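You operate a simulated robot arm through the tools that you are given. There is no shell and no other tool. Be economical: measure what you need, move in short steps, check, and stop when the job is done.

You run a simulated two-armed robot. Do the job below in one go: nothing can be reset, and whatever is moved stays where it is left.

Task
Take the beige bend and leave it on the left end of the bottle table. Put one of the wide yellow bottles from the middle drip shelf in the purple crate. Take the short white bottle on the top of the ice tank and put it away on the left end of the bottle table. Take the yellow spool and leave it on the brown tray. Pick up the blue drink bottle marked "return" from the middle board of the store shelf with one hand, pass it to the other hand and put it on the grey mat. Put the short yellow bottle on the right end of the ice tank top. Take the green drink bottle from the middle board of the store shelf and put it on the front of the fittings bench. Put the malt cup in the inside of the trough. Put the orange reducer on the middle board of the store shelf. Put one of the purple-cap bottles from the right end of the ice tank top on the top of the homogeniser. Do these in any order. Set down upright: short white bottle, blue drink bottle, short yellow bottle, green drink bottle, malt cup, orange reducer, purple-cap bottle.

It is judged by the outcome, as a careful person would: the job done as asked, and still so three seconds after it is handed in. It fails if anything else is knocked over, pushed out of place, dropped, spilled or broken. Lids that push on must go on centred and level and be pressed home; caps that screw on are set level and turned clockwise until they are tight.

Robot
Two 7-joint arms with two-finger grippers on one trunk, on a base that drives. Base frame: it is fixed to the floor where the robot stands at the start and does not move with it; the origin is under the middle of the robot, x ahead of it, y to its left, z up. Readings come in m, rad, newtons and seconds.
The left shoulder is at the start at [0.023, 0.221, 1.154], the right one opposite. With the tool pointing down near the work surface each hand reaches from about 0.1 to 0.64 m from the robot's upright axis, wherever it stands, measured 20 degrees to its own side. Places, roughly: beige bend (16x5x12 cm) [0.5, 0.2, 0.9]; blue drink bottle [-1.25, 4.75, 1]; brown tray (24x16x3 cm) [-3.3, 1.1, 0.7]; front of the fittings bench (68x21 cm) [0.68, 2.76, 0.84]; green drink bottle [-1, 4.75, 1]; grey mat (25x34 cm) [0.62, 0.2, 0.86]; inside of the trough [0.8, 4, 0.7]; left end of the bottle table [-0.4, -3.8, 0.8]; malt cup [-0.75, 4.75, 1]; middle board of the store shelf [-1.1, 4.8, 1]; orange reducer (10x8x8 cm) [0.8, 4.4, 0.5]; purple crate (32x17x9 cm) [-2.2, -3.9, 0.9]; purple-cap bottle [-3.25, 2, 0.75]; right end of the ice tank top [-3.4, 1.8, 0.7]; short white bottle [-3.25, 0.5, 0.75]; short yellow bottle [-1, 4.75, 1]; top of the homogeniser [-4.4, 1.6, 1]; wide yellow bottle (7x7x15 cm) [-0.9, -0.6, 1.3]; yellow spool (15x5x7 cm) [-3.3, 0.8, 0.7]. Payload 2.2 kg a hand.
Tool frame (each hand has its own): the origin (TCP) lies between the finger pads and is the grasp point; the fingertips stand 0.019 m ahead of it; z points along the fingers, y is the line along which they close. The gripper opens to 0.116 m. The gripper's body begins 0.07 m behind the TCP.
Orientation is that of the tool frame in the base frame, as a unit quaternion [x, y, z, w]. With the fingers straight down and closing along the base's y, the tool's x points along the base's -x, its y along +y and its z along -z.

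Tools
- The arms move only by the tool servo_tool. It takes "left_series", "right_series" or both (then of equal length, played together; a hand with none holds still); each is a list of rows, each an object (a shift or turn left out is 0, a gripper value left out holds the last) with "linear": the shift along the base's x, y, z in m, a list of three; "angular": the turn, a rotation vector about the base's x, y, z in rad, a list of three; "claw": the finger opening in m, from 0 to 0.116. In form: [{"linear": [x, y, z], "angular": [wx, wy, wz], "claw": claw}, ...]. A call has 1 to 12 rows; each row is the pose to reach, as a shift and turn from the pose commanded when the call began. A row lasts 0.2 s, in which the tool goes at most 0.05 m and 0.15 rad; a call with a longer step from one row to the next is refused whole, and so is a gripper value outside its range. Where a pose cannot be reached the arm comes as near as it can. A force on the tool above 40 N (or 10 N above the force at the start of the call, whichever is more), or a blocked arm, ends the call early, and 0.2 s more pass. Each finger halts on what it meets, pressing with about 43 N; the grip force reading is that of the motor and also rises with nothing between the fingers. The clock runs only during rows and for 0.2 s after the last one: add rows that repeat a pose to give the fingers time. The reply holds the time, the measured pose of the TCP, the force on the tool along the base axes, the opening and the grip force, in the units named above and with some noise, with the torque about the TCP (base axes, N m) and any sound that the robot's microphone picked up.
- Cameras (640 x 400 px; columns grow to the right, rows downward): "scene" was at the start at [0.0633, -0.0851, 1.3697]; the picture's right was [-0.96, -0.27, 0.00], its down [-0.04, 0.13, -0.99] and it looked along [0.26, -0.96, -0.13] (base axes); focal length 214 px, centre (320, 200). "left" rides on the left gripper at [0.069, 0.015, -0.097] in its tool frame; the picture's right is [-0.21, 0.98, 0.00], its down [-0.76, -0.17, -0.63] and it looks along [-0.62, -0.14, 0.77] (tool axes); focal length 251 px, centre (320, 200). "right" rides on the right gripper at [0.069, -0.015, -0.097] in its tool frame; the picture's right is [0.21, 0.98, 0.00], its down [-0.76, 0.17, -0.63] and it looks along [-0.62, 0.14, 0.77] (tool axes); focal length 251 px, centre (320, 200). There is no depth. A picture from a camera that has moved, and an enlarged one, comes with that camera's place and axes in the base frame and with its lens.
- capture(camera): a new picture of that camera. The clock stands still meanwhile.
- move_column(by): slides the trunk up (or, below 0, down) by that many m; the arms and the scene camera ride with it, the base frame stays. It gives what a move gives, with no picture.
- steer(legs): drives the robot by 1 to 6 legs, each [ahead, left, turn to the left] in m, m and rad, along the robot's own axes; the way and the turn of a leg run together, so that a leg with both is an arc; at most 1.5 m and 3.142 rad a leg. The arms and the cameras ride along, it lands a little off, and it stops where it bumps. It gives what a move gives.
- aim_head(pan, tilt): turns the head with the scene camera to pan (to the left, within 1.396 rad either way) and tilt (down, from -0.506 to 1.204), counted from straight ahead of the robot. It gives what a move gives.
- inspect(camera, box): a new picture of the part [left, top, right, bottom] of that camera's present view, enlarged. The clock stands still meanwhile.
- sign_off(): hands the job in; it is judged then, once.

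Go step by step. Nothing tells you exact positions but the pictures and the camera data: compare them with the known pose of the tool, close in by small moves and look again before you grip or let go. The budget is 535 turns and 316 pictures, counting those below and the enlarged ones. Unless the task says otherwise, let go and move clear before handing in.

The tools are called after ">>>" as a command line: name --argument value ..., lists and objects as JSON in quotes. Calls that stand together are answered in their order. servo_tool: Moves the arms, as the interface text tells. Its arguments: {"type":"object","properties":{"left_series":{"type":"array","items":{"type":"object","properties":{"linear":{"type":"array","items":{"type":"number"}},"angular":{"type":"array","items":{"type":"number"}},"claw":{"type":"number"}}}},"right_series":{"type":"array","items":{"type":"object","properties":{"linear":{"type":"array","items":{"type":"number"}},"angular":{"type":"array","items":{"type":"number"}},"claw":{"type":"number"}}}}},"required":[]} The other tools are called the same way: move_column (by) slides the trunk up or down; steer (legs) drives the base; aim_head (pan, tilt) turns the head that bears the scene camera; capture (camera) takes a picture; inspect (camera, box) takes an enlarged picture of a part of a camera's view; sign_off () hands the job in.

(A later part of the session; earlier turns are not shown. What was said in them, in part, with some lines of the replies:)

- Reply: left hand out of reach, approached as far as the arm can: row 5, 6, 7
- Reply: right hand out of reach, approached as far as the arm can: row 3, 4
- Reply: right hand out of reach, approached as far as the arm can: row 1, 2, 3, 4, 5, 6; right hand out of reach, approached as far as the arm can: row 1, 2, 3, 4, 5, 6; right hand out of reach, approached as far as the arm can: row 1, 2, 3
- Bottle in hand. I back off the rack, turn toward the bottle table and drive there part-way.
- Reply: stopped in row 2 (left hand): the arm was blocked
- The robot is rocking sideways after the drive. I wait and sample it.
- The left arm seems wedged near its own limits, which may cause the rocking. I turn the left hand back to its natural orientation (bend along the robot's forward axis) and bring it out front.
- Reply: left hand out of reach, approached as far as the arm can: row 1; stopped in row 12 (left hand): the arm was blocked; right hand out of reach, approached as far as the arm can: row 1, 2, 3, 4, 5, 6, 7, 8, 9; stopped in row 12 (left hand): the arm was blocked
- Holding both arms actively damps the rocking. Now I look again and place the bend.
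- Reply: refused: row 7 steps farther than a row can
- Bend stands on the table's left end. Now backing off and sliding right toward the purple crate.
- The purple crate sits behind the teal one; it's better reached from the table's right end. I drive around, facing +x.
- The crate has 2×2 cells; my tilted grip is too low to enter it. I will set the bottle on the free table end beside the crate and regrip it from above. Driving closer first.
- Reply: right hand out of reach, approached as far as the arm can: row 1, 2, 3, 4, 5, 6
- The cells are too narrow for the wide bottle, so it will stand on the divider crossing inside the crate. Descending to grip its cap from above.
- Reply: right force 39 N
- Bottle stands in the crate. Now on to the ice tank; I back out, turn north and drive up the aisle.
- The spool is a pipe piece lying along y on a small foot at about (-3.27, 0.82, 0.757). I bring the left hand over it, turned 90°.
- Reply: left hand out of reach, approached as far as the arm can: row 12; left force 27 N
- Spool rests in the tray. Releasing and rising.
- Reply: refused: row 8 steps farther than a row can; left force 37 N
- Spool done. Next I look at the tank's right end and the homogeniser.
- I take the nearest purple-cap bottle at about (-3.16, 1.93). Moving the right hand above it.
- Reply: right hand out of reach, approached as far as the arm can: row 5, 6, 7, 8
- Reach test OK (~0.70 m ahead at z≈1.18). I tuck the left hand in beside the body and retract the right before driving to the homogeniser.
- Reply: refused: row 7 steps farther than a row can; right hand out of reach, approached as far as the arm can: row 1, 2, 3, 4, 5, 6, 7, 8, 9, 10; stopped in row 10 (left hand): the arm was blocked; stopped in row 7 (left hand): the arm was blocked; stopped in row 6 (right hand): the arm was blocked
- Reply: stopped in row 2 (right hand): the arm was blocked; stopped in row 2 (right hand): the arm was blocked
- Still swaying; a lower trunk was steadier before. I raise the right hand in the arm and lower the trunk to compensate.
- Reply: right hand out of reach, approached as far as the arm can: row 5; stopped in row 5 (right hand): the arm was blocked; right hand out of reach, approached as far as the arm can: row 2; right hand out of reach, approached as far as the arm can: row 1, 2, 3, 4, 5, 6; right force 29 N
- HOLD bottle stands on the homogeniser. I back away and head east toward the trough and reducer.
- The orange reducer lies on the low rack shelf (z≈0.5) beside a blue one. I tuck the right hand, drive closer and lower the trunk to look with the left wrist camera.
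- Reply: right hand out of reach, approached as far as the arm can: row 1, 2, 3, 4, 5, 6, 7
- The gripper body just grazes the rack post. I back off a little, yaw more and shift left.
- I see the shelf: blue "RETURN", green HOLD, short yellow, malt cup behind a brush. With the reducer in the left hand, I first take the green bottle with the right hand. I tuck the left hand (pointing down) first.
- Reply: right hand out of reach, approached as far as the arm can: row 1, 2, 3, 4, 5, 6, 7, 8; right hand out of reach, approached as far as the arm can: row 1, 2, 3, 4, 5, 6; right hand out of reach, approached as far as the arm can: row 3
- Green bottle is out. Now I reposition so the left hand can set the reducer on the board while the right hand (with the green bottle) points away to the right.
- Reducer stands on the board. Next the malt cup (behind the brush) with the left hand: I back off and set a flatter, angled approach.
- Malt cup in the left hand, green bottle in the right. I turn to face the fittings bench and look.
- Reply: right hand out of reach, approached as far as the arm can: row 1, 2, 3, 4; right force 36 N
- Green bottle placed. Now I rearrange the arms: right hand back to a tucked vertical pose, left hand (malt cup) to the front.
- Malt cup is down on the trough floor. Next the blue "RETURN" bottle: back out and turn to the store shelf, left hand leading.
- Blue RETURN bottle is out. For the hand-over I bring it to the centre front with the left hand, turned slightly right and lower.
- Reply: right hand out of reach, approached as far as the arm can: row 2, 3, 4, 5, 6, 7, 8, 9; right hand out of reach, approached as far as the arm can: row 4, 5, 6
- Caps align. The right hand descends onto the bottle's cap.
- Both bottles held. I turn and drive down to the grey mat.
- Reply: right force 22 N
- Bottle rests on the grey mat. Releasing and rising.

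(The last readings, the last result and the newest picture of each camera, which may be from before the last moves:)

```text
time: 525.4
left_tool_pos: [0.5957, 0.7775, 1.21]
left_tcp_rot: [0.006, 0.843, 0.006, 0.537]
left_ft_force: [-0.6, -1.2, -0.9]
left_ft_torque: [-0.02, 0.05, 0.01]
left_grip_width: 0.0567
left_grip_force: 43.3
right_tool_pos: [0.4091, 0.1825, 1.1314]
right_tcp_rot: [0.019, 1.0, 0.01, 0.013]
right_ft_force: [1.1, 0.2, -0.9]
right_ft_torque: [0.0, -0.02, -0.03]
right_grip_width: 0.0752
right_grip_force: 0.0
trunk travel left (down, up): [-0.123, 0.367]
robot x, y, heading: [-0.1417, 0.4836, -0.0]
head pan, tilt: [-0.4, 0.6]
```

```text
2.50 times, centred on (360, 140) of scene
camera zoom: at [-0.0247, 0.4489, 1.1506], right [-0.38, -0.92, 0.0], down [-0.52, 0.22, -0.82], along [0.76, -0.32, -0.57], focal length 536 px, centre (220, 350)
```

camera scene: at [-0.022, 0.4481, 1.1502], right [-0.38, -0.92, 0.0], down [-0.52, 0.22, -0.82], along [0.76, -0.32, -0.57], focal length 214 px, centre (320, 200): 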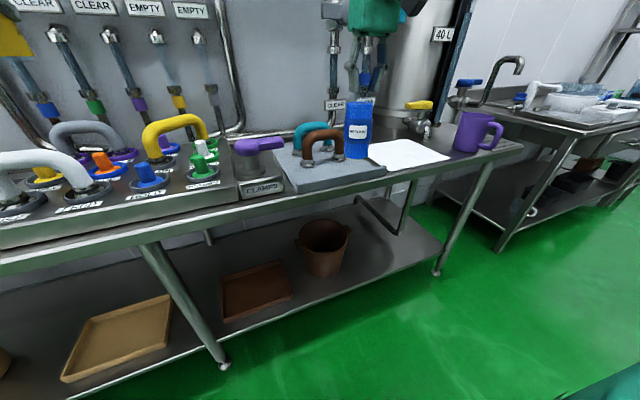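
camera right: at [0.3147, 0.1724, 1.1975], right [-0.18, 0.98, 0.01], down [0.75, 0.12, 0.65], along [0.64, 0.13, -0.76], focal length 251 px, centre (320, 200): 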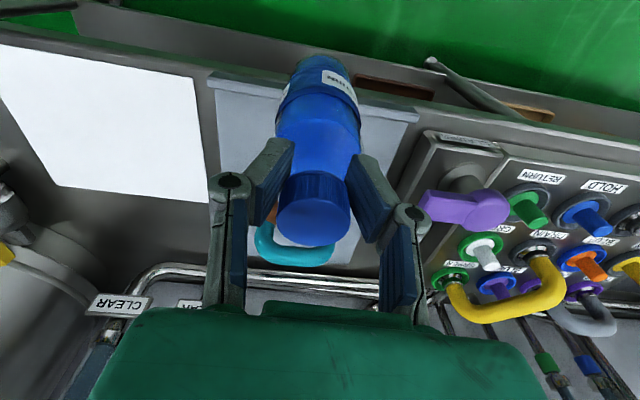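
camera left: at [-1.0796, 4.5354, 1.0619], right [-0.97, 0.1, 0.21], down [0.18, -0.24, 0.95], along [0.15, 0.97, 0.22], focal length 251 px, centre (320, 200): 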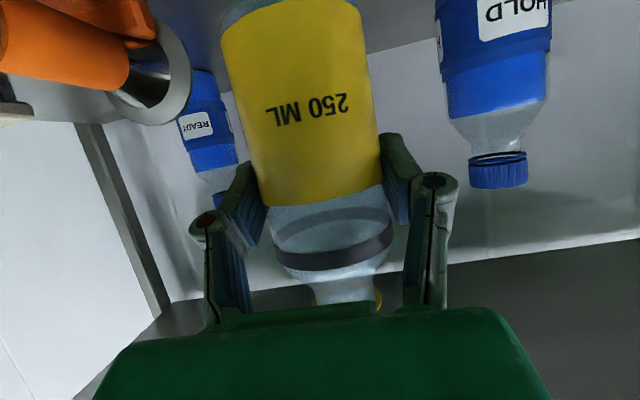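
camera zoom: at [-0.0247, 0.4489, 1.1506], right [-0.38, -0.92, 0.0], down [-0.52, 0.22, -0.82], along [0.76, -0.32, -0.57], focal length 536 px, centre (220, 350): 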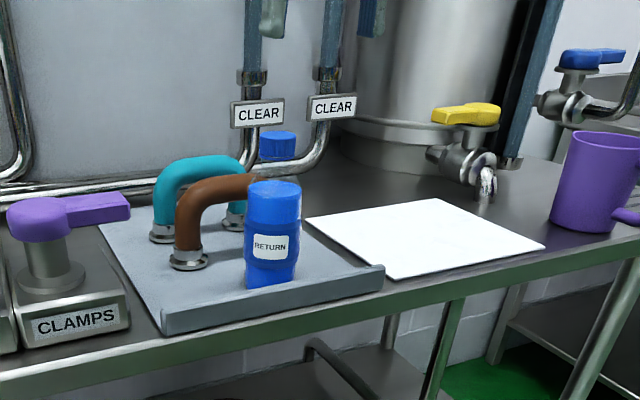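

Blue RETURN bottle stands on the grey mat. Now to the ice tank with the short yellow bottle.

>>> steer --legs '[[-0.4, 0, 0], [0, 1.0, 0], [0, 0, 3.14], [1.1, -0.45, 0]]'

>>> aim_head --pan 0.0 --tilt 0.4

>>> capture --camera "scene"

```text
time: 545.7
left_tool_pos: [-2.402, 1.6335, 1.2083]
left_tcp_rot: [0.845, -0.006, -0.535, 0.006]
left_ft_force: [-0.7, -0.1, -0.6]
left_ft_torque: [-0.02, -0.01, -0.01]
left_grip_width: 0.0565
left_grip_force: 43.3
right_tool_pos: [-2.2178, 2.2285, 1.1302]
right_tcp_rot: [1.0, -0.018, -0.013, 0.009]
right_ft_force: [0.7, -1.0, -1.6]
right_ft_torque: [-0.03, -0.01, 0.0]
right_grip_width: 0.075
right_grip_force: 0.2
trunk travel left (down, up): [-0.123, 0.367]
robot x, y, heading: [-1.6644, 1.93, -3.138]
head pan, tilt: [-0.4, 0.6]
```

```text
time: 546.6
left_tool_pos: [-2.3979, 1.6334, 1.2118]
left_tcp_rot: [0.843, -0.006, -0.537, 0.006]
left_ft_force: [0.7, -0.8, 0.6]
left_ft_torque: [0.02, -0.02, 0.0]
left_grip_width: 0.0567
left_grip_force: 43.0
right_tool_pos: [-2.2139, 2.2294, 1.1306]
right_tcp_rot: [1.0, -0.018, -0.014, 0.009]
right_ft_force: [-0.2, 0.8, -1.0]
right_ft_torque: [0.0, 0.01, -0.01]
right_grip_width: 0.0752
right_grip_force: 0.1
trunk travel left (down, up): [-0.123, 0.367]
robot x, y, heading: [-1.6612, 1.9281, -3.136]
head pan, tilt: [0.0, 0.4]
```

```text
100 pictures are left
camera scene: at [-1.7997, 1.9247, 1.1684], right [-0.01, 1.0, 0.0], down [0.39, 0.0, -0.92], along [-0.92, -0.01, -0.39], focal length 214 px, centre (320, 200)
```

scene: 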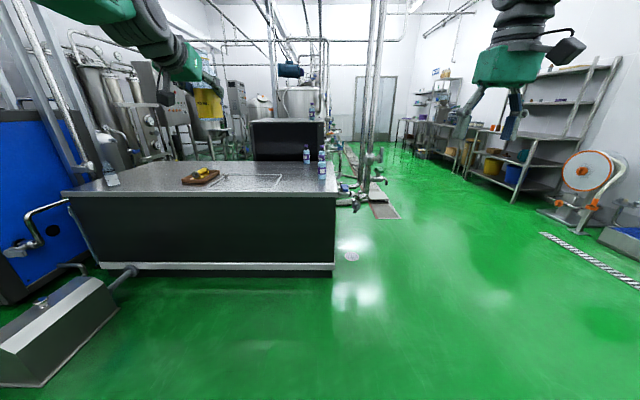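

>>> steer --legs '[[0.72, -0.25, 0]]'

>>> servo_tool --left_series '[{"linear": [0, 0, -0.04]}, {"linear": [0, 0, -0.08]}, {"linear": [0, 0, -0.12]}, {"linear": [0, 0, -0.16]}, {"linear": [0, 0, -0.2]}, {"linear": [0, 0, -0.24]}, {"linear": [0, 0, -0.28]}, {"linear": [0, 0, -0.32]}, {"linear": [0, 0, -0.34]}, {"linear": [0, 0, -0.34]}]' --right_series '[{"linear": [0, 0, 0]}, {"linear": [0, 0, 0]}, {"linear": [0, 0, 0]}, {"linear": [0, 0, 0]}, {"linear": [0, 0, 0]}, {"linear": [0, 0, 0]}, {"linear": [0, 0, 0]}, {"linear": [0, 0, 0]}, {"linear": [0, 0, 0]}, {"linear": [0, 0, 0]}]'

>>> aim_head --pan 0.2 --tilt 0.5

>>> capture --camera "scene"

>>> capture --camera "left"

```text
time: 550.7
left_tool_pos: [-3.1143, 1.8804, 1.2102]
left_tcp_rot: [0.844, -0.006, -0.536, 0.006]
left_ft_force: [-0.5, -0.6, -0.6]
left_ft_torque: [-0.01, 0.02, -0.01]
left_grip_width: 0.0568
left_grip_force: 43.1
right_tool_pos: [-2.9292, 2.4762, 1.1315]
right_tcp_rot: [1.0, -0.019, -0.013, 0.008]
right_ft_force: [0.0, -0.3, 0.3]
right_ft_torque: [-0.01, 0.01, 0.0]
right_grip_width: 0.0752
right_grip_force: 0.0
trunk travel left (down, up): [-0.123, 0.367]
robot x, y, heading: [-2.3748, 2.176, -3.139]
head pan, tilt: [0.0, 0.4]
```

```text
time: 552.9
left_tool_pos: [-3.1104, 1.8797, 0.8742]
left_tcp_rot: [0.843, -0.006, -0.538, 0.006]
left_ft_force: [-0.1, 0.7, -0.1]
left_ft_torque: [0.0, -0.05, -0.02]
left_grip_width: 0.0567
left_grip_force: 43.6
right_tool_pos: [-2.9248, 2.4769, 1.1329]
right_tcp_rot: [1.0, -0.019, -0.017, 0.008]
right_ft_force: [-0.3, 0.3, -0.7]
right_ft_torque: [0.03, -0.01, 0.0]
right_grip_width: 0.0748
right_grip_force: 0.0
trunk travel left (down, up): [-0.123, 0.367]
robot x, y, heading: [-2.3736, 2.1737, -3.136]
head pan, tilt: [0.0, 0.4]
```

```text
time: 553.6
left_tool_pos: [-3.11, 1.8802, 0.8732]
left_tcp_rot: [0.843, -0.006, -0.538, 0.006]
left_ft_force: [-1.0, -0.6, -0.6]
left_ft_torque: [0.02, 0.04, -0.04]
left_grip_width: 0.0569
left_grip_force: 42.9
right_tool_pos: [-2.925, 2.4756, 1.1334]
right_tcp_rot: [1.0, -0.019, -0.015, 0.009]
right_ft_force: [0.0, 0.2, -1.2]
right_ft_torque: [0.01, -0.03, -0.01]
right_grip_width: 0.0748
right_grip_force: 0.0
trunk travel left (down, up): [-0.123, 0.367]
robot x, y, heading: [-2.3757, 2.1734, -3.139]
head pan, tilt: [0.201, 0.499]
```

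```text
99 pictures are left
camera scene: at [-2.5116, 2.152, 1.1593], right [-0.2, 0.98, 0.0], down [0.47, 0.1, -0.88], along [-0.86, -0.18, -0.48], focal length 214 px, centre (320, 200)
```

scene: 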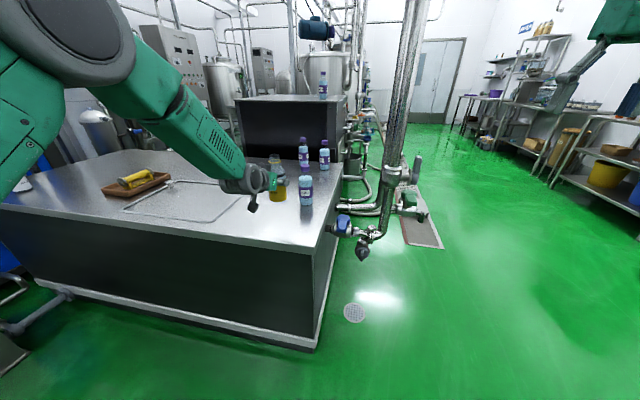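

```text
98 pictures are left
camera left: at [-2.9931, 1.8648, 0.8516], right [-0.1, -0.97, 0.21], down [0.26, 0.18, 0.95], along [-0.96, 0.14, 0.23], focal length 251 px, centre (320, 200)
```

left: 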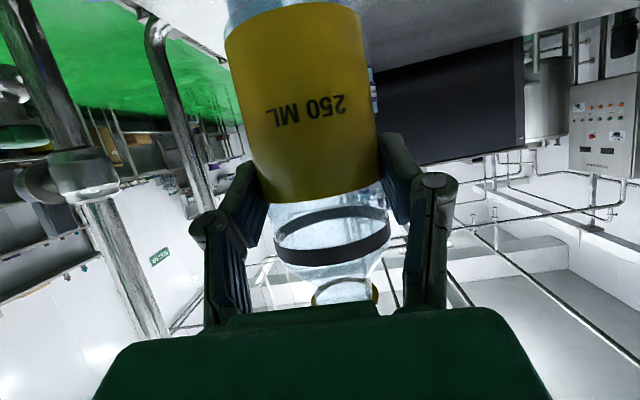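

>>> servo_tool --left_series '[{"linear": [-0.01, 0, -0.03], "angular": [0, -0.018, 0]}, {"linear": [-0.01, 0, -0.06], "angular": [0, -0.018, 0]}, {"linear": [-0.01, 0, -0.085], "angular": [0, -0.018, 0]}, {"linear": [-0.01, 0, -0.092], "angular": [0, -0.018, 0]}, {"linear": [-0.01, 0, -0.098], "angular": [0, -0.018, 0]}, {"linear": [-0.01, 0, -0.104], "angular": [0, -0.018, 0]}, {"linear": [-0.01, 0, -0.11], "angular": [0, -0.018, 0]}, {"linear": [-0.01, 0, -0.116], "angular": [0, -0.018, 0]}]' --right_series '[{"linear": [0, 0, 0]}, {"linear": [0, 0, 0]}, {"linear": [0, 0, 0]}, {"linear": [0, 0, 0]}, {"linear": [0, 0, 0]}, {"linear": [0, 0, 0]}, {"linear": [0, 0, 0]}, {"linear": [0, 0, 0]}]'

>>> inspect --camera "scene" --box '[200, 120, 360, 240]'

```text
time: 555.4
left_tool_pos: [-3.1206, 1.8815, 0.7672]
left_tcp_rot: [0.843, -0.006, -0.539, 0.007]
left_ft_force: [-0.5, -6.3, 35.0]
left_ft_torque: [-0.05, 0.56, 0.07]
left_grip_width: 0.0573
left_grip_force: 43.1
right_tool_pos: [-2.9212, 2.4775, 1.1347]
right_tcp_rot: [1.0, -0.019, -0.018, 0.009]
right_ft_force: [0.0, -0.2, 0.2]
right_ft_torque: [-0.01, -0.01, 0.01]
right_grip_width: 0.0751
right_grip_force: 0.1
trunk travel left (down, up): [-0.123, 0.367]
robot x, y, heading: [-2.3768, 2.174, -3.131]
head pan, tilt: [0.201, 0.499]
```

```text
3.33 times, centred on (280, 180) of scene
camera zoom: at [-2.5057, 2.1532, 1.1604], right [-0.21, 0.98, 0.0], down [0.47, 0.1, -0.88], along [-0.86, -0.18, -0.48], focal length 715 px, centre (453, 267)
```

zoom: 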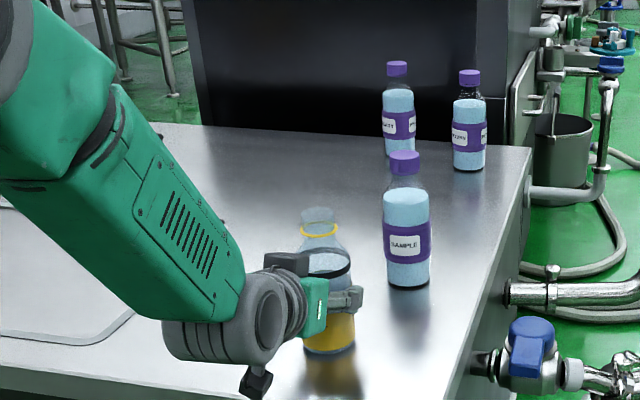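

>>> servo_tool --left_series '[{"linear": [0, 0, 0.004]}, {"linear": [0, 0, 0.006]}, {"linear": [0, 0, 0.006], "claw": 0.075}, {"linear": [0, 0, 0.006], "claw": 0.095}, {"linear": [0, 0, 0.006], "claw": 0.095}]' --right_series '[{"linear": [0, 0, 0]}, {"linear": [0, 0, 0]}, {"linear": [0, 0, 0]}, {"linear": [0, 0, 0]}, {"linear": [0, 0, 0]}]'

>>> steer --legs '[[-0.3, 0, 0]]'

>>> capture --camera "scene"

```text
time: 556.6
left_tool_pos: [-3.1187, 1.8814, 0.7631]
left_tcp_rot: [0.848, -0.007, -0.53, 0.005]
left_ft_force: [0.2, 0.0, 0.1]
left_ft_torque: [-0.02, 0.02, -0.01]
left_grip_width: 0.0952
left_grip_force: 0.1
right_tool_pos: [-2.9257, 2.4769, 1.1332]
right_tcp_rot: [1.0, -0.019, -0.015, 0.01]
right_ft_force: [-0.7, -0.2, 0.0]
right_ft_torque: [0.01, -0.01, -0.02]
right_grip_width: 0.0752
right_grip_force: 0.0
trunk travel left (down, up): [-0.123, 0.367]
robot x, y, heading: [-2.3734, 2.1709, -3.135]
head pan, tilt: [0.201, 0.499]
```

```text
time: 558.6
left_tool_pos: [-2.8222, 1.8832, 0.7649]
left_tcp_rot: [0.847, -0.007, -0.531, 0.005]
left_ft_force: [-0.4, -0.2, -0.2]
left_ft_torque: [0.03, -0.01, 0.01]
left_grip_width: 0.0951
left_grip_force: 0.0
right_tool_pos: [-2.6263, 2.4787, 1.1337]
right_tcp_rot: [1.0, -0.02, -0.017, 0.008]
right_ft_force: [0.4, 0.5, 0.6]
right_ft_torque: [0.0, 0.06, -0.02]
right_grip_width: 0.0747
right_grip_force: 0.1
trunk travel left (down, up): [-0.123, 0.367]
robot x, y, heading: [-2.0785, 2.1749, -3.136]
head pan, tilt: [0.201, 0.499]
```

```text
96 pictures are left
camera scene: at [-2.2134, 2.1538, 1.1593], right [-0.2, 0.98, 0.0], down [0.47, 0.1, -0.88], along [-0.86, -0.18, -0.48], focal length 214 px, centre (320, 200)
```

scene: 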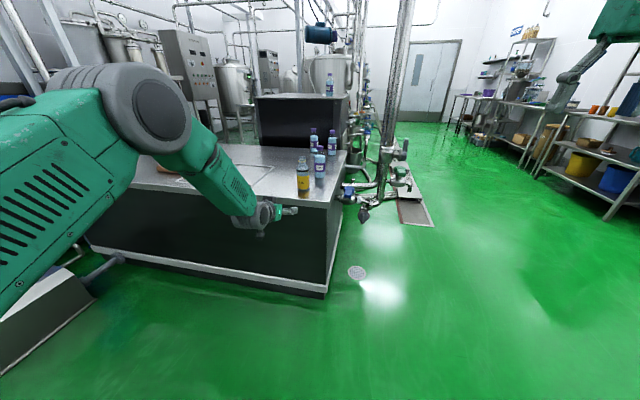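

Yellow bottle stands on the tank's right end. Last: the short white bottle. I turn the left hand to point down and drive to the tank's left part.

>>> servo_tool --left_series '[{"linear": [0.03, 0, 0.03], "angular": [0, -0.138, 0]}, {"linear": [0.06, 0, 0.06], "angular": [0, -0.275, 0]}, {"linear": [0.09, 0, 0.09], "angular": [0, -0.413, 0]}, {"linear": [0.12, 0, 0.12], "angular": [0, -0.55, 0]}, {"linear": [0.15, 0, 0.15], "angular": [0, -0.688, 0]}, {"linear": [0.18, 0, 0.18], "angular": [0, -0.826, 0]}, {"linear": [0.21, 0, 0.21], "angular": [0, -0.963, 0]}, {"linear": [0.24, 0, 0.24], "angular": [0, -1.11, 0]}, {"linear": [0.24, 0, 0.24], "angular": [0, -1.11, 0]}]'

>>> steer --legs '[[0, 1.2, 0], [0.4, 0, 0]]'

>>> aim_head --pan 0.4 --tilt 0.5

>>> capture --camera "scene"

```text
time: 560.6
left_tool_pos: [-2.5798, 1.8827, 1.0063]
left_tcp_rot: [1.0, -0.008, -0.005, 0.0]
left_ft_force: [-0.2, 0.0, 0.0]
left_ft_torque: [0.03, 0.01, 0.0]
left_grip_width: 0.0947
left_grip_force: 0.0
right_tool_pos: [-2.6234, 2.4773, 1.1353]
right_tcp_rot: [1.0, -0.019, -0.017, 0.007]
right_ft_force: [0.3, 0.2, 0.4]
right_ft_torque: [0.0, -0.02, -0.01]
right_grip_width: 0.075
right_grip_force: 0.1
trunk travel left (down, up): [-0.123, 0.367]
robot x, y, heading: [-2.0815, 2.1736, -3.136]
head pan, tilt: [0.201, 0.499]
```

```text
time: 568.8
left_tool_pos: [-2.9829, 0.6894, 1.0059]
left_tcp_rot: [1.0, -0.012, -0.006, -0.001]
left_ft_force: [0.0, -0.4, -0.2]
left_ft_torque: [0.05, 0.02, 0.01]
left_grip_width: 0.0949
left_grip_force: 0.1
right_tool_pos: [-3.0204, 1.2843, 1.1358]
right_tcp_rot: [1.0, -0.023, -0.017, 0.007]
right_ft_force: [-0.7, 0.3, -0.3]
right_ft_torque: [0.0, -0.04, 0.02]
right_grip_width: 0.075
right_grip_force: 0.1
trunk travel left (down, up): [-0.123, 0.367]
robot x, y, heading: [-2.48, 0.9791, 3.133]
head pan, tilt: [0.201, 0.499]
```

```text
time: 569.5
left_tool_pos: [-2.9784, 0.6909, 1.0087]
left_tcp_rot: [1.0, -0.012, -0.008, 0.001]
left_ft_force: [0.7, -0.3, 0.3]
left_ft_torque: [0.01, 0.0, 0.01]
left_grip_width: 0.0952
left_grip_force: 0.1
right_tool_pos: [-3.0166, 1.2852, 1.1382]
right_tcp_rot: [1.0, -0.023, -0.019, 0.008]
right_ft_force: [1.0, 0.2, 0.0]
right_ft_torque: [0.0, -0.01, -0.02]
right_grip_width: 0.0751
right_grip_force: 0.1
trunk travel left (down, up): [-0.123, 0.367]
robot x, y, heading: [-2.4785, 0.9803, 3.141]
head pan, tilt: [0.4, 0.499]
```

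```text
95 pictures are left
camera scene: at [-2.607, 0.9418, 1.1594], right [-0.39, 0.92, 0.0], down [0.44, 0.19, -0.88], along [-0.81, -0.34, -0.48], focal length 214 px, centre (320, 200)
```

scene: 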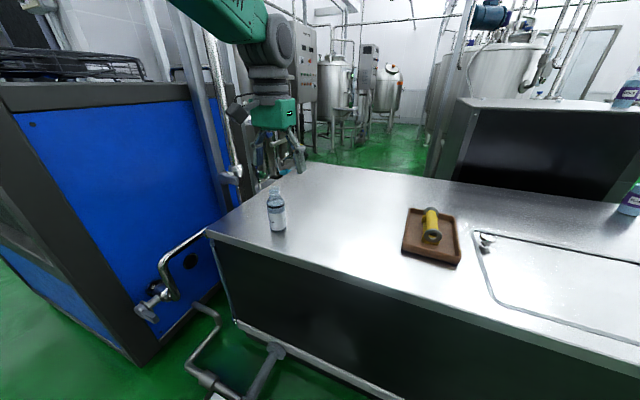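

>>> inspect --camera "scene" --box '[220, 160, 340, 260]'

>>> capture --camera "left"

```text
4.00 times, centred on (280, 210) of scene
camera zoom: at [-2.607, 0.9418, 1.1594], right [-0.39, 0.92, 0.0], down [0.44, 0.19, -0.88], along [-0.81, -0.34, -0.48], focal length 858 px, centre (480, 160)
```

zoom: 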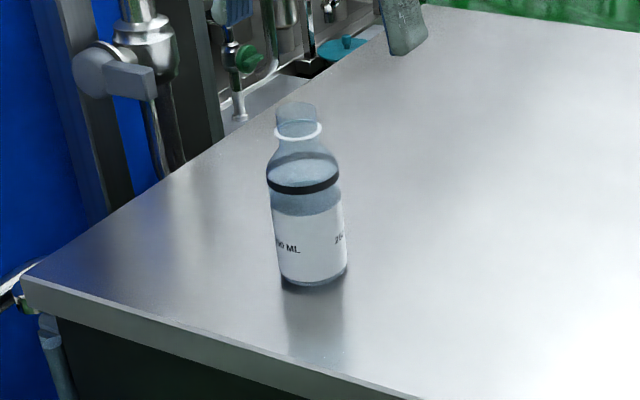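

```text
93 pictures are left
camera left: at [-2.9084, 0.6744, 1.1035], right [-0.24, -0.97, 0.0], down [-0.74, 0.18, 0.64], along [-0.63, 0.15, -0.77], focal length 251 px, centre (320, 200)
```

left: 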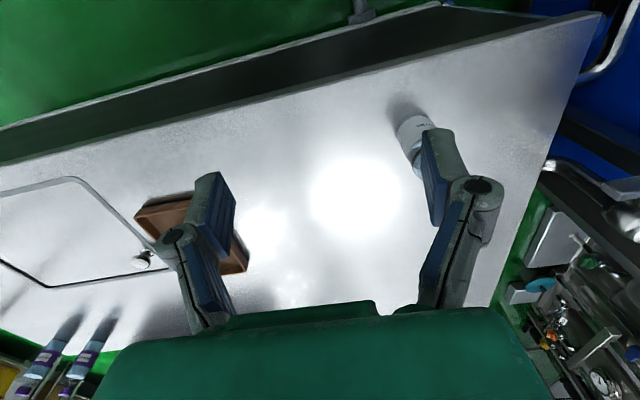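

>>> steer --legs '[[0.12, 0.03, 0]]'

>>> servo_tool --left_series '[{"linear": [-0.005, -0.03, 0]}, {"linear": [-0.01, -0.06, 0]}, {"linear": [-0.02, -0.09, 0], "claw": 0.08}, {"linear": [-0.02, -0.094, -0.02], "claw": 0.08}, {"linear": [-0.02, -0.094, -0.04], "claw": 0.08}, {"linear": [-0.02, -0.094, -0.04], "claw": 0.08}]'

>>> capture --camera "left"

>>> inspect --camera "scene" --box '[180, 120, 380, 280]'

```text
time: 570.8
left_tool_pos: [-3.0984, 0.6709, 1.0098]
left_tcp_rot: [1.0, -0.011, -0.007, 0.004]
left_ft_force: [0.7, 0.6, 1.1]
left_ft_torque: [-0.09, -0.01, -0.03]
left_grip_width: 0.095
left_grip_force: 0.1
right_tool_pos: [-3.137, 1.2653, 1.1342]
right_tcp_rot: [1.0, -0.023, -0.018, 0.012]
right_ft_force: [-1.0, 0.9, -0.2]
right_ft_torque: [-0.07, 0.01, -0.03]
right_grip_width: 0.0752
right_grip_force: 0.0
trunk travel left (down, up): [-0.123, 0.367]
robot x, y, heading: [-2.5972, 0.9526, 3.142]
head pan, tilt: [0.4, 0.499]
```

```text
time: 572.2
left_tool_pos: [-3.1156, 0.5683, 0.9682]
left_tcp_rot: [1.0, -0.011, -0.009, 0.0]
left_ft_force: [-0.3, -0.4, -1.2]
left_ft_torque: [0.0, 0.0, 0.01]
left_grip_width: 0.0798
left_grip_force: 0.1
right_tool_pos: [-3.1335, 1.2567, 1.1395]
right_tcp_rot: [1.0, -0.022, -0.02, 0.009]
right_ft_force: [0.1, 1.0, 0.2]
right_ft_torque: [0.0, 0.02, 0.04]
right_grip_width: 0.0751
right_grip_force: 0.1
trunk travel left (down, up): [-0.123, 0.367]
robot x, y, heading: [-2.5949, 0.9507, 3.146]
head pan, tilt: [0.4, 0.499]
```

```text
92 pictures are left
camera left: at [-3.0448, 0.5523, 1.0633], right [-0.24, -0.97, 0.0], down [-0.74, 0.18, 0.65], along [-0.63, 0.15, -0.76], focal length 251 px, centre (320, 200)
```

left: 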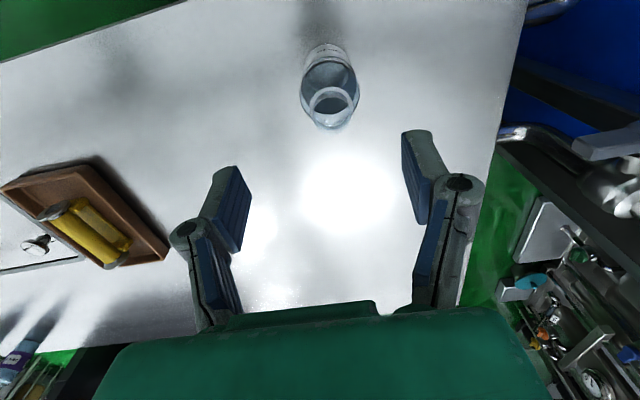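

```text
2.50 times, centred on (280, 200) of scene
camera zoom: at [-2.726, 0.9127, 1.1593], right [-0.39, 0.92, 0.0], down [0.44, 0.19, -0.88], along [-0.81, -0.34, -0.48], focal length 536 px, centre (420, 200)
```

zoom: 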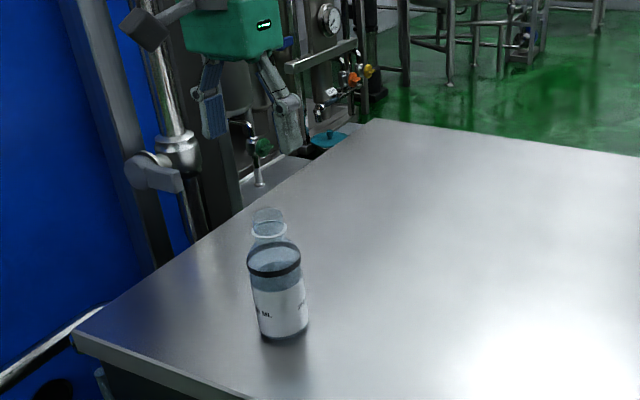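

>>> servo_tool --left_series '[{"linear": [-0.004, -0.007, -0.03]}, {"linear": [-0.004, -0.007, -0.06]}, {"linear": [-0.004, -0.007, -0.09]}, {"linear": [-0.004, -0.007, -0.114]}, {"linear": [-0.004, -0.007, -0.114]}]'

>>> capture --camera "left"

>>> inspect --camera "scene" --box '[180, 120, 380, 280]'

```text
time: 573.4
left_tool_pos: [-3.1197, 0.5623, 0.8545]
left_tcp_rot: [1.0, -0.012, -0.008, -0.001]
left_ft_force: [0.5, -0.2, -0.6]
left_ft_torque: [-0.04, 0.02, 0.02]
left_grip_width: 0.0803
left_grip_force: 0.1
right_tool_pos: [-3.1344, 1.258, 1.1383]
right_tcp_rot: [1.0, -0.023, -0.019, 0.009]
right_ft_force: [-0.4, -0.2, 0.9]
right_ft_torque: [-0.01, 0.03, -0.02]
right_grip_width: 0.075
right_grip_force: 0.2
trunk travel left (down, up): [-0.123, 0.367]
robot x, y, heading: [-2.5922, 0.9538, 3.145]
head pan, tilt: [0.4, 0.499]
```

```text
90 pictures are left
camera left: at [-3.0482, 0.5463, 0.9501], right [-0.24, -0.97, 0.0], down [-0.74, 0.18, 0.65], along [-0.63, 0.15, -0.76], focal length 251 px, centre (320, 200)
```

left: 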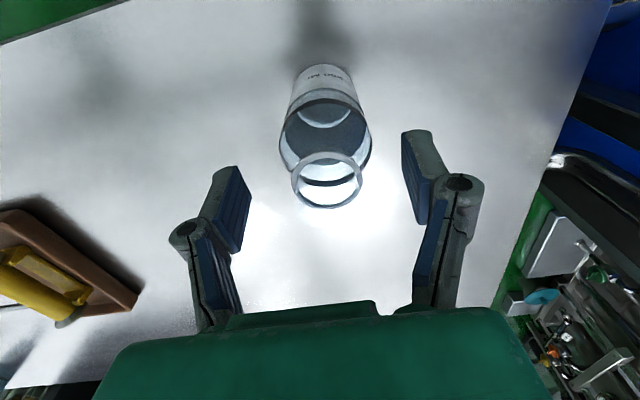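

```text
2.50 times, centred on (280, 200) of scene
camera zoom: at [-2.7261, 0.9142, 1.1594], right [-0.39, 0.92, 0.0], down [0.44, 0.19, -0.88], along [-0.81, -0.34, -0.48], focal length 536 px, centre (420, 200)
```

zoom: 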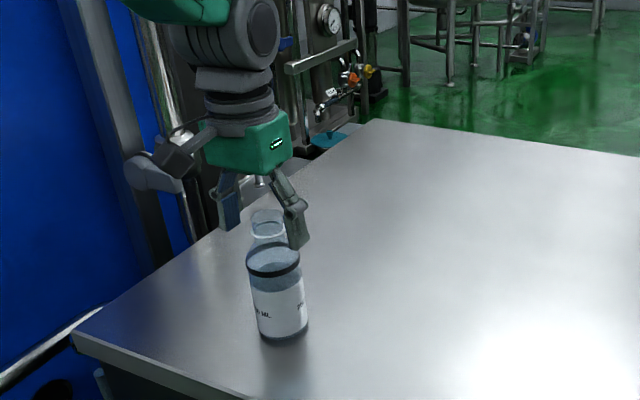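

>>> servo_tool --left_series '[{"linear": [0, 0, -0.002], "claw": 0.05}, {"linear": [0, 0, -0.002], "claw": 0.02}, {"linear": [0, 0, -0.002], "claw": 0.01}, {"linear": [0, 0, -0.002], "claw": 0.01}, {"linear": [0, 0, 0.02]}, {"linear": [0, 0, 0.05]}, {"linear": [0, 0, 0.08]}]'

>>> capture --camera "left"

>>> inspect --camera "scene" --box '[180, 120, 380, 280]'

```text
time: 575.0
left_tool_pos: [-3.1196, 0.5611, 0.9359]
left_tcp_rot: [1.0, -0.011, -0.009, 0.0]
left_ft_force: [0.4, -0.2, -0.6]
left_ft_torque: [-0.01, 0.0, -0.01]
left_grip_width: 0.0316
left_grip_force: 43.0
right_tool_pos: [-3.1337, 1.2582, 1.1403]
right_tcp_rot: [1.0, -0.022, -0.02, 0.008]
right_ft_force: [0.1, 0.5, 0.5]
right_ft_torque: [-0.01, 0.01, -0.02]
right_grip_width: 0.0748
right_grip_force: 0.0
trunk travel left (down, up): [-0.123, 0.367]
robot x, y, heading: [-2.5961, 0.9536, 3.138]
head pan, tilt: [0.4, 0.499]
```

```text
88 pictures are left
camera left: at [-3.0489, 0.5456, 1.031], right [-0.24, -0.97, 0.0], down [-0.74, 0.18, 0.65], along [-0.63, 0.15, -0.76], focal length 251 px, centre (320, 200)
```

left: 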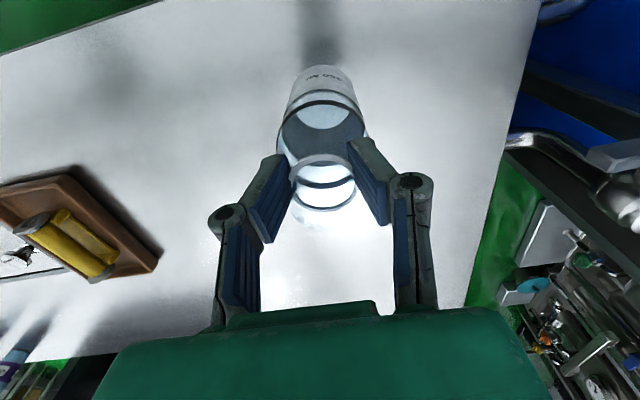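

```text
2.50 times, centred on (280, 200) of scene
camera zoom: at [-2.7258, 0.914, 1.1594], right [-0.39, 0.92, 0.0], down [0.44, 0.19, -0.88], along [-0.81, -0.34, -0.48], focal length 536 px, centre (420, 200)
```

zoom: 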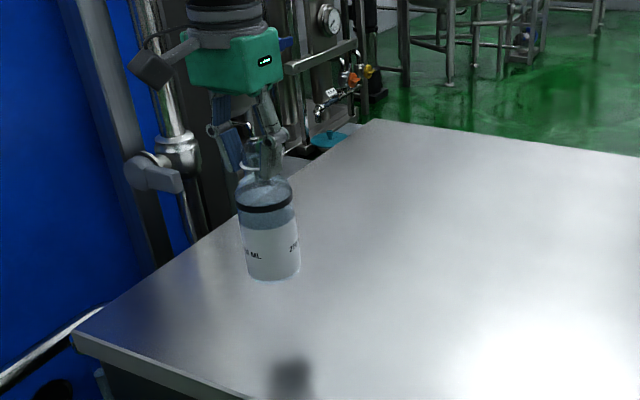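

White bottle held by the neck. I raise it and drive to the bottle table.

>>> servo_tool --left_series '[{"linear": [0, 0, 0.04]}, {"linear": [0, 0, 0.08]}, {"linear": [0, 0, 0.12]}, {"linear": [0, 0, 0.16]}, {"linear": [0, 0, 0.18]}]'

>>> steer --legs '[[-0.63, 0, 0], [0, 0, 1.57], [1.1, 0, 0], [1.1, 0, 0], [1.0, 0, 0]]'

>>> aim_head --pan 0.6 --tilt 0.3

>>> capture --camera "scene"

```text
time: 576.2
left_tool_pos: [-3.1199, 0.5606, 1.1152]
left_tcp_rot: [1.0, -0.011, -0.009, -0.001]
left_ft_force: [0.8, -0.5, -0.6]
left_ft_torque: [-0.02, 0.04, -0.02]
left_grip_width: 0.0314
left_grip_force: 43.0
right_tool_pos: [-3.1344, 1.2584, 1.1374]
right_tcp_rot: [1.0, -0.023, -0.019, 0.008]
right_ft_force: [0.2, 1.0, -0.1]
right_ft_torque: [0.03, 0.01, -0.03]
right_grip_width: 0.0749
right_grip_force: 0.0
trunk travel left (down, up): [-0.123, 0.367]
robot x, y, heading: [-2.5962, 0.9507, 3.143]
head pan, tilt: [0.4, 0.499]
```

```text
time: 598.7
left_tool_pos: [-1.5757, -2.7589, 1.1138]
left_tcp_rot: [0.715, 0.699, -0.006, 0.006]
left_ft_force: [-0.3, -0.2, 0.4]
left_ft_torque: [0.03, 0.05, 0.03]
left_grip_width: 0.0314
left_grip_force: 42.8
right_tool_pos: [-2.2734, -2.7729, 1.1387]
right_tcp_rot: [0.723, 0.69, -0.007, 0.019]
right_ft_force: [-0.3, -0.3, 0.1]
right_ft_torque: [0.03, -0.04, 0.0]
right_grip_width: 0.0751
right_grip_force: 0.1
trunk travel left (down, up): [-0.123, 0.367]
robot x, y, heading: [-1.9681, -2.2339, -1.573]
head pan, tilt: [0.4, 0.499]
```

```text
time: 599.5
left_tool_pos: [-1.5776, -2.7543, 1.1153]
left_tcp_rot: [0.715, 0.699, -0.007, 0.008]
left_ft_force: [0.2, -0.3, 0.0]
left_ft_torque: [-0.02, 0.01, 0.03]
left_grip_width: 0.0316
left_grip_force: 43.3
right_tool_pos: [-2.2728, -2.7686, 1.1395]
right_tcp_rot: [0.723, 0.69, -0.01, 0.021]
right_ft_force: [1.2, 0.4, 1.2]
right_ft_torque: [-0.02, 0.02, -0.01]
right_grip_width: 0.0751
right_grip_force: 0.1
trunk travel left (down, up): [-0.123, 0.367]
robot x, y, heading: [-1.9684, -2.2339, -1.574]
head pan, tilt: [0.6, 0.3]
```

```text
86 pictures are left
camera scene: at [-1.9183, -2.3575, 1.1778], right [-0.83, -0.56, 0.0], down [-0.17, 0.25, -0.95], along [0.54, -0.79, -0.3], focal length 214 px, centre (320, 200)
```

scene: 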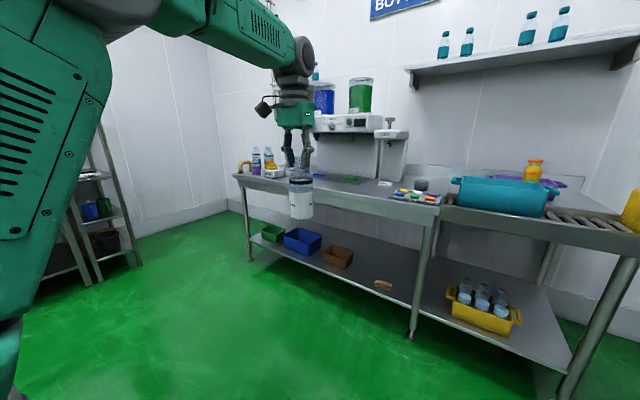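

>>> servo_tool --right_series '[{"linear": [-0.01, 0.03, -0.02]}, {"linear": [-0.02, 0.06, -0.04]}, {"linear": [-0.03, 0.09, -0.06]}, {"linear": [-0.04, 0.12, -0.08]}, {"linear": [-0.05, 0.15, -0.09]}]'

>>> steer --legs '[[0, 1.13, 0], [0.55, 0, 0]]'

>>> aim_head --pan 0.3 --tilt 0.5

>>> capture --camera "scene"

>>> capture --camera "left"

```text
time: 600.6
left_tool_pos: [-1.5779, -2.7555, 1.1158]
left_tcp_rot: [0.716, 0.698, -0.007, 0.006]
left_ft_force: [-0.7, 0.9, -0.8]
left_ft_torque: [0.01, -0.01, 0.0]
left_grip_width: 0.0315
left_grip_force: 42.9
right_tool_pos: [-2.3256, -2.6193, 1.0502]
right_tcp_rot: [0.722, 0.691, -0.01, 0.022]
right_ft_force: [-0.1, -0.9, -0.1]
right_ft_torque: [0.01, 0.03, -0.01]
right_grip_width: 0.0752
right_grip_force: 0.0
trunk travel left (down, up): [-0.123, 0.367]
robot x, y, heading: [-1.9675, -2.236, -1.57]
head pan, tilt: [0.6, 0.3]
```

```text
time: 609.1
left_tool_pos: [-0.4617, -3.3077, 1.116]
left_tcp_rot: [0.717, 0.697, -0.008, 0.008]
left_ft_force: [-0.4, 0.2, -0.8]
left_ft_torque: [-0.01, 0.0, 0.02]
left_grip_width: 0.0316
left_grip_force: 43.0
right_tool_pos: [-1.2074, -3.168, 1.0513]
right_tcp_rot: [0.725, 0.688, -0.009, 0.021]
right_ft_force: [0.4, -0.5, 0.7]
right_ft_torque: [0.0, -0.02, 0.0]
right_grip_width: 0.0751
right_grip_force: 0.1
trunk travel left (down, up): [-0.123, 0.367]
robot x, y, heading: [-0.8513, -2.7827, -1.58]
head pan, tilt: [0.6, 0.3]
```

```text
time: 609.9
left_tool_pos: [-0.4623, -3.3049, 1.1172]
left_tcp_rot: [0.717, 0.697, -0.008, 0.007]
left_ft_force: [-0.2, 0.2, 0.0]
left_ft_torque: [-0.02, -0.01, -0.02]
left_grip_width: 0.0316
left_grip_force: 43.1
right_tool_pos: [-1.2078, -3.1643, 1.0517]
right_tcp_rot: [0.726, 0.687, -0.01, 0.022]
right_ft_force: [-0.1, 0.1, 0.0]
right_ft_torque: [0.03, 0.0, 0.0]
right_grip_width: 0.0752
right_grip_force: 0.0
trunk travel left (down, up): [-0.123, 0.367]
robot x, y, heading: [-0.8503, -2.7861, -1.579]
head pan, tilt: [0.3, 0.499]
```

```text
85 pictures are left
camera scene: at [-0.8258, -2.9165, 1.1595], right [-0.96, -0.29, 0.0], down [-0.14, 0.46, -0.88], along [0.25, -0.84, -0.48], focal length 214 px, centre (320, 200)
```

scene: 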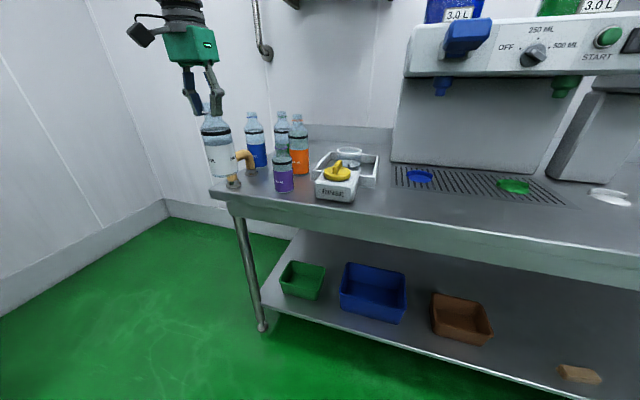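

```text
84 pictures are left
camera left: at [-0.4447, -3.2338, 1.2118], right [0.97, -0.24, 0.0], down [-0.19, -0.74, 0.65], along [-0.16, -0.63, -0.76], focal length 251 px, centre (320, 200)
```

left: 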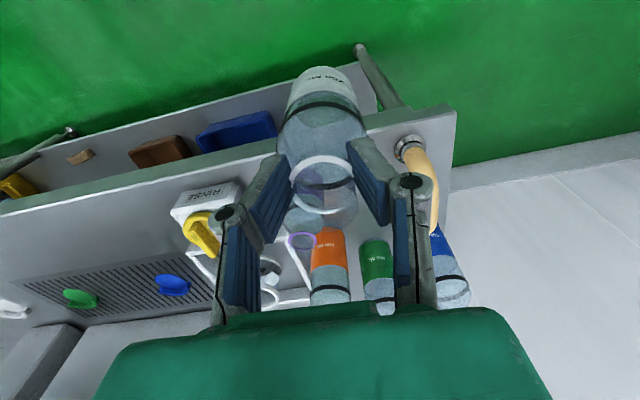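

>>> inspect --camera "scene" --box '[190, 90, 350, 220]'

```text
3.08 times, centred on (270, 155) of scene
camera zoom: at [-0.8258, -2.9165, 1.1595], right [-0.96, -0.29, 0.0], down [-0.14, 0.46, -0.88], along [0.25, -0.84, -0.48], focal length 660 px, centre (474, 338)
```

zoom: 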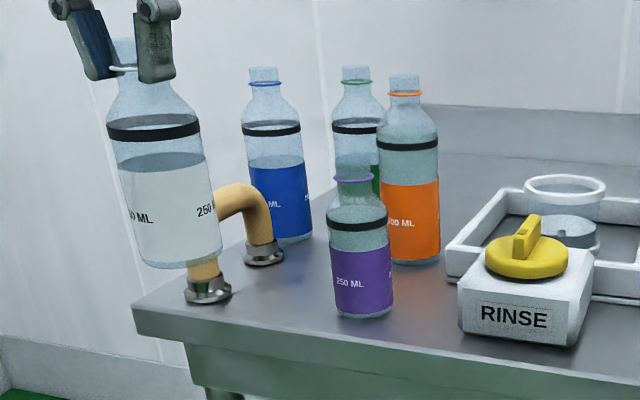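

>>> servo_tool --left_series '[{"linear": [0.01, 0, 0.03]}, {"linear": [0.021, 0, 0.06]}, {"linear": [0.021, 0, 0.06]}]'

>>> steer --legs '[[0.2, 0, 0]]'

>>> capture --camera "left"

>>> inspect --camera "scene" --box '[160, 60, 360, 230]'

```text
time: 610.7
left_tool_pos: [-0.4407, -3.3054, 1.1775]
left_tcp_rot: [0.717, 0.697, -0.008, 0.007]
left_ft_force: [0.6, -0.7, -1.5]
left_ft_torque: [0.0, 0.02, 0.02]
left_grip_width: 0.0319
left_grip_force: 43.0
right_tool_pos: [-1.2069, -3.1648, 1.0527]
right_tcp_rot: [0.725, 0.689, -0.01, 0.023]
right_ft_force: [-0.1, 0.2, 1.0]
right_ft_torque: [0.01, 0.01, 0.01]
right_grip_width: 0.075
right_grip_force: 0.0
trunk travel left (down, up): [-0.123, 0.367]
robot x, y, heading: [-0.8524, -2.7846, -1.579]
head pan, tilt: [0.3, 0.499]
```

```text
time: 612.3
left_tool_pos: [-0.4431, -3.5064, 1.1761]
left_tcp_rot: [0.718, 0.696, -0.007, 0.007]
left_ft_force: [-0.6, 0.1, -0.8]
left_ft_torque: [0.04, -0.02, -0.01]
left_grip_width: 0.0316
left_grip_force: 43.3
right_tool_pos: [-1.2082, -3.3658, 1.051]
right_tcp_rot: [0.725, 0.689, -0.009, 0.022]
right_ft_force: [-0.8, 0.3, 0.2]
right_ft_torque: [0.03, -0.04, -0.02]
right_grip_width: 0.0752
right_grip_force: 0.0
trunk travel left (down, up): [-0.123, 0.367]
robot x, y, heading: [-0.8507, -2.9873, -1.577]
head pan, tilt: [0.3, 0.499]
```

```text
82 pictures are left
camera left: at [-0.4263, -3.4355, 1.2713], right [0.97, -0.24, 0.0], down [-0.19, -0.74, 0.65], along [-0.16, -0.63, -0.76], focal length 251 px, centre (320, 200)
```

left: 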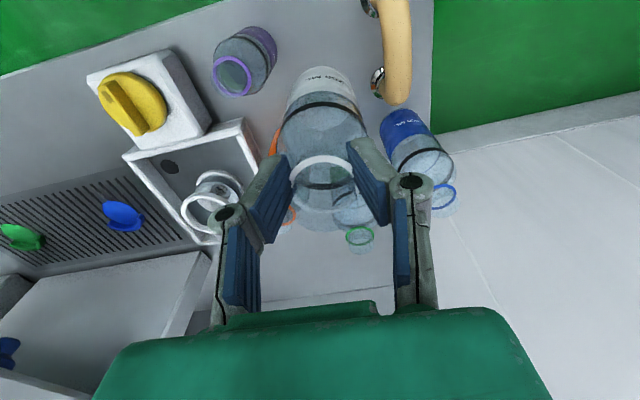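

```text
2.35 times, centred on (260, 145) of scene
camera zoom: at [-0.8276, -3.1168, 1.1593], right [-0.96, -0.29, 0.0], down [-0.14, 0.46, -0.88], along [0.25, -0.84, -0.48], focal length 505 px, centre (461, 329)
```

zoom: 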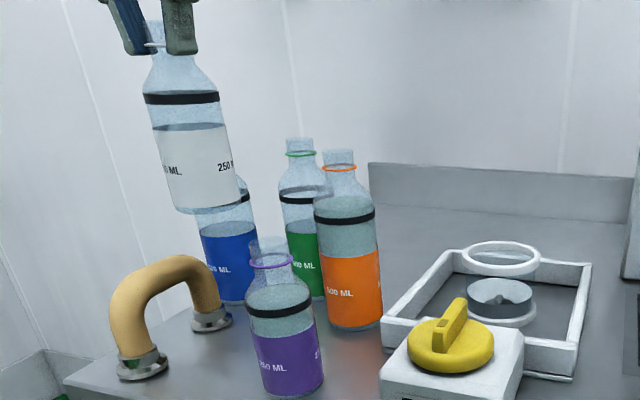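

>>> servo_tool --left_series '[{"linear": [0.003, -0.02, 0]}, {"linear": [0.003, -0.034, -0.02]}, {"linear": [0.003, -0.034, -0.05]}, {"linear": [0.003, -0.034, -0.08]}, {"linear": [0.003, -0.034, -0.11]}, {"linear": [0.003, -0.034, -0.14]}, {"linear": [0.003, -0.034, -0.14]}]' --right_series '[{"linear": [0, 0, 0]}, {"linear": [0, 0, 0]}, {"linear": [0, 0, 0]}, {"linear": [0, 0, 0]}, {"linear": [0, 0, 0]}, {"linear": [0, 0, 0]}, {"linear": [0, 0, 0]}]'

>>> capture --camera "left"

>>> inspect --camera "scene" --box '[160, 90, 360, 260]'

```text
time: 613.9
left_tool_pos: [-0.4398, -3.5383, 1.0371]
left_tcp_rot: [0.718, 0.696, -0.008, 0.008]
left_ft_force: [-0.1, 0.6, -0.6]
left_ft_torque: [-0.02, -0.01, 0.01]
left_grip_width: 0.0314
left_grip_force: 43.3
right_tool_pos: [-1.2085, -3.3628, 1.0538]
right_tcp_rot: [0.725, 0.689, -0.011, 0.024]
right_ft_force: [0.2, 0.4, -0.8]
right_ft_torque: [-0.02, -0.03, 0.02]
right_grip_width: 0.0748
right_grip_force: 0.0
trunk travel left (down, up): [-0.123, 0.367]
robot x, y, heading: [-0.8492, -2.9815, -1.576]
head pan, tilt: [0.3, 0.499]
```

```text
80 pictures are left
camera left: at [-0.4232, -3.4657, 1.1323], right [0.97, -0.24, 0.0], down [-0.19, -0.74, 0.65], along [-0.16, -0.63, -0.76], focal length 251 px, centre (320, 200)
```

left: 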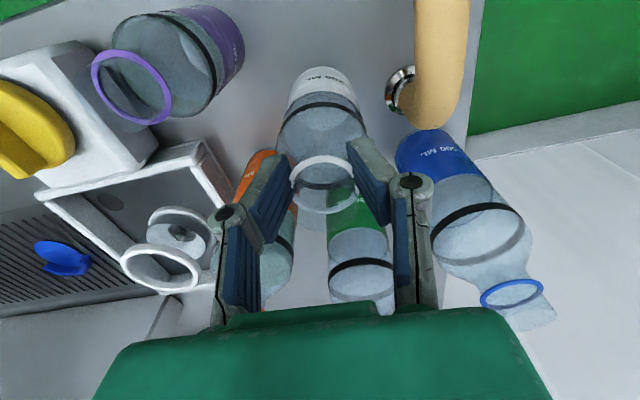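

```text
2.35 times, centred on (260, 175) of scene
camera zoom: at [-0.8273, -3.116, 1.1594], right [-0.96, -0.29, 0.0], down [-0.14, 0.46, -0.88], along [0.25, -0.84, -0.48], focal length 505 px, centre (461, 259)
```

zoom: 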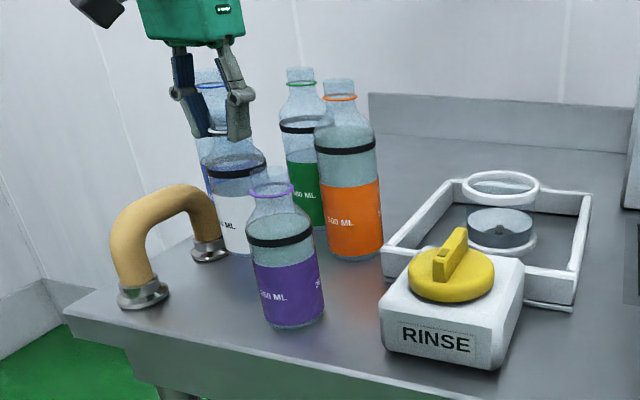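

>>> servo_tool --left_series '[{"linear": [0, 0, -0.012]}, {"linear": [0, 0, -0.022]}, {"linear": [0, 0, -0.028]}, {"linear": [0, 0, -0.033]}, {"linear": [0, 0, -0.037]}, {"linear": [0, 0, -0.041]}, {"linear": [0, 0, -0.045]}]' --right_series '[{"linear": [0, 0, 0]}, {"linear": [0, 0, 0]}, {"linear": [0, 0, 0]}, {"linear": [0, 0, 0]}, {"linear": [0, 0, 0]}, {"linear": [0, 0, 0]}, {"linear": [0, 0, 0]}]'

>>> inspect --camera "scene" --box '[160, 90, 360, 260]'

```text
time: 615.5
left_tool_pos: [-0.4415, -3.536, 0.9999]
left_tcp_rot: [0.717, 0.697, -0.011, 0.015]
left_ft_force: [6.3, -2.6, 38.9]
left_ft_torque: [-0.43, -0.16, 0.02]
left_grip_width: 0.0318
left_grip_force: 42.4
right_tool_pos: [-1.2117, -3.3604, 1.0544]
right_tcp_rot: [0.724, 0.689, -0.01, 0.026]
right_ft_force: [0.3, -0.7, -0.1]
right_ft_torque: [0.04, -0.01, 0.01]
right_grip_width: 0.0752
right_grip_force: 0.2
trunk travel left (down, up): [-0.123, 0.367]
robot x, y, heading: [-0.8533, -2.9854, -1.576]
head pan, tilt: [0.3, 0.499]
```

```text
2.35 times, centred on (260, 175) of scene
camera zoom: at [-0.8308, -3.1116, 1.1605], right [-0.96, -0.29, 0.0], down [-0.14, 0.46, -0.88], along [0.25, -0.84, -0.48], focal length 505 px, centre (461, 259)
```

zoom: 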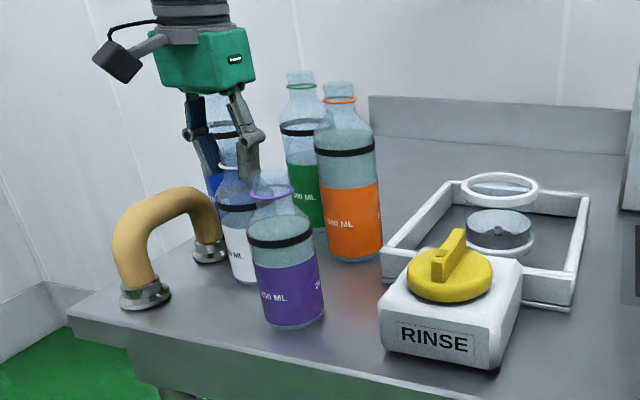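

On the table. I relieve, release gently and rise.

>>> servo_tool --left_series '[{"linear": [0, 0, 0.005]}, {"linear": [0, 0, 0.006], "claw": 0.042}, {"linear": [0, 0, 0.006], "claw": 0.052}, {"linear": [0, 0, 0.006], "claw": 0.055}, {"linear": [0, 0, 0.03]}, {"linear": [0, 0, 0.07]}, {"linear": [0, 0, 0.11]}, {"linear": [0, 0, 0.15]}]' --right_series '[{"linear": [0, 0, 0]}, {"linear": [0, 0, 0]}, {"linear": [0, 0, 0]}, {"linear": [0, 0, 0]}, {"linear": [0, 0, 0]}, {"linear": [0, 0, 0]}, {"linear": [0, 0, 0]}, {"linear": [0, 0, 0]}]'

>>> steer --legs '[[-0.3, 0, 0]]'

>>> inspect --camera "scene" --box '[160, 70, 400, 240]'

```text
time: 617.3
left_tool_pos: [-0.4397, -3.5378, 1.1439]
left_tcp_rot: [0.717, 0.697, -0.008, 0.008]
left_ft_force: [0.5, -1.3, 0.1]
left_ft_torque: [0.03, -0.01, -0.02]
left_grip_width: 0.0549
left_grip_force: 0.0
right_tool_pos: [-1.2085, -3.3634, 1.0537]
right_tcp_rot: [0.724, 0.689, -0.011, 0.025]
right_ft_force: [1.1, -0.7, 0.1]
right_ft_torque: [0.02, 0.04, 0.05]
right_grip_width: 0.0752
right_grip_force: 0.0
trunk travel left (down, up): [-0.123, 0.367]
robot x, y, heading: [-0.8485, -2.9857, -1.578]
head pan, tilt: [0.3, 0.499]
```

```text
time: 619.4
left_tool_pos: [-0.4368, -3.2365, 1.1429]
left_tcp_rot: [0.717, 0.697, -0.009, 0.008]
left_ft_force: [-0.3, 0.6, -0.9]
left_ft_torque: [-0.03, -0.01, 0.01]
left_grip_width: 0.0551
left_grip_force: 0.1
right_tool_pos: [-1.2065, -3.061, 1.052]
right_tcp_rot: [0.724, 0.689, -0.01, 0.024]
right_ft_force: [-0.2, -0.3, -0.1]
right_ft_torque: [-0.03, 0.0, -0.01]
right_grip_width: 0.0748
right_grip_force: 0.0
trunk travel left (down, up): [-0.123, 0.367]
robot x, y, heading: [-0.8488, -2.6847, -1.576]
head pan, tilt: [0.3, 0.499]
```

```text
2.35 times, centred on (280, 155) of scene
camera zoom: at [-0.8246, -2.8152, 1.1594], right [-0.96, -0.29, 0.0], down [-0.14, 0.46, -0.88], along [0.25, -0.84, -0.48], focal length 505 px, centre (414, 306)
```

zoom: 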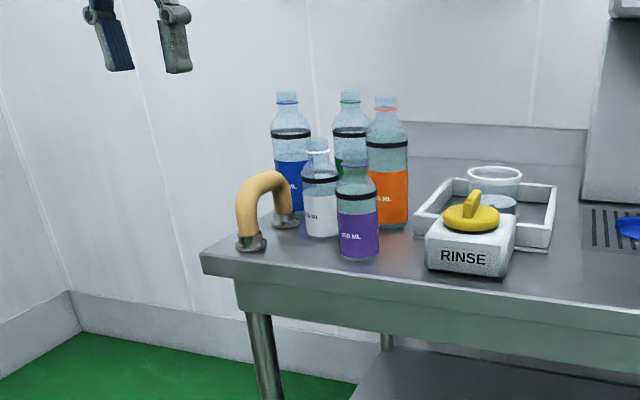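

>>> sign_off

```text
The job is handed in.
```

I've done all ten moves and handed the job in. I saw nine of the items standing or resting in place after I let go. The malt cup I set down upright on the trough floor, but opaque water covers it, so I couldn't check it by eye.

- **Wide yellow bottle:** it stands on top of the purple crate's dividers, because the cells are too narrow for it.
- **Purple-cap bottle:** the one I moved to the homogeniser is labelled "HOLD".
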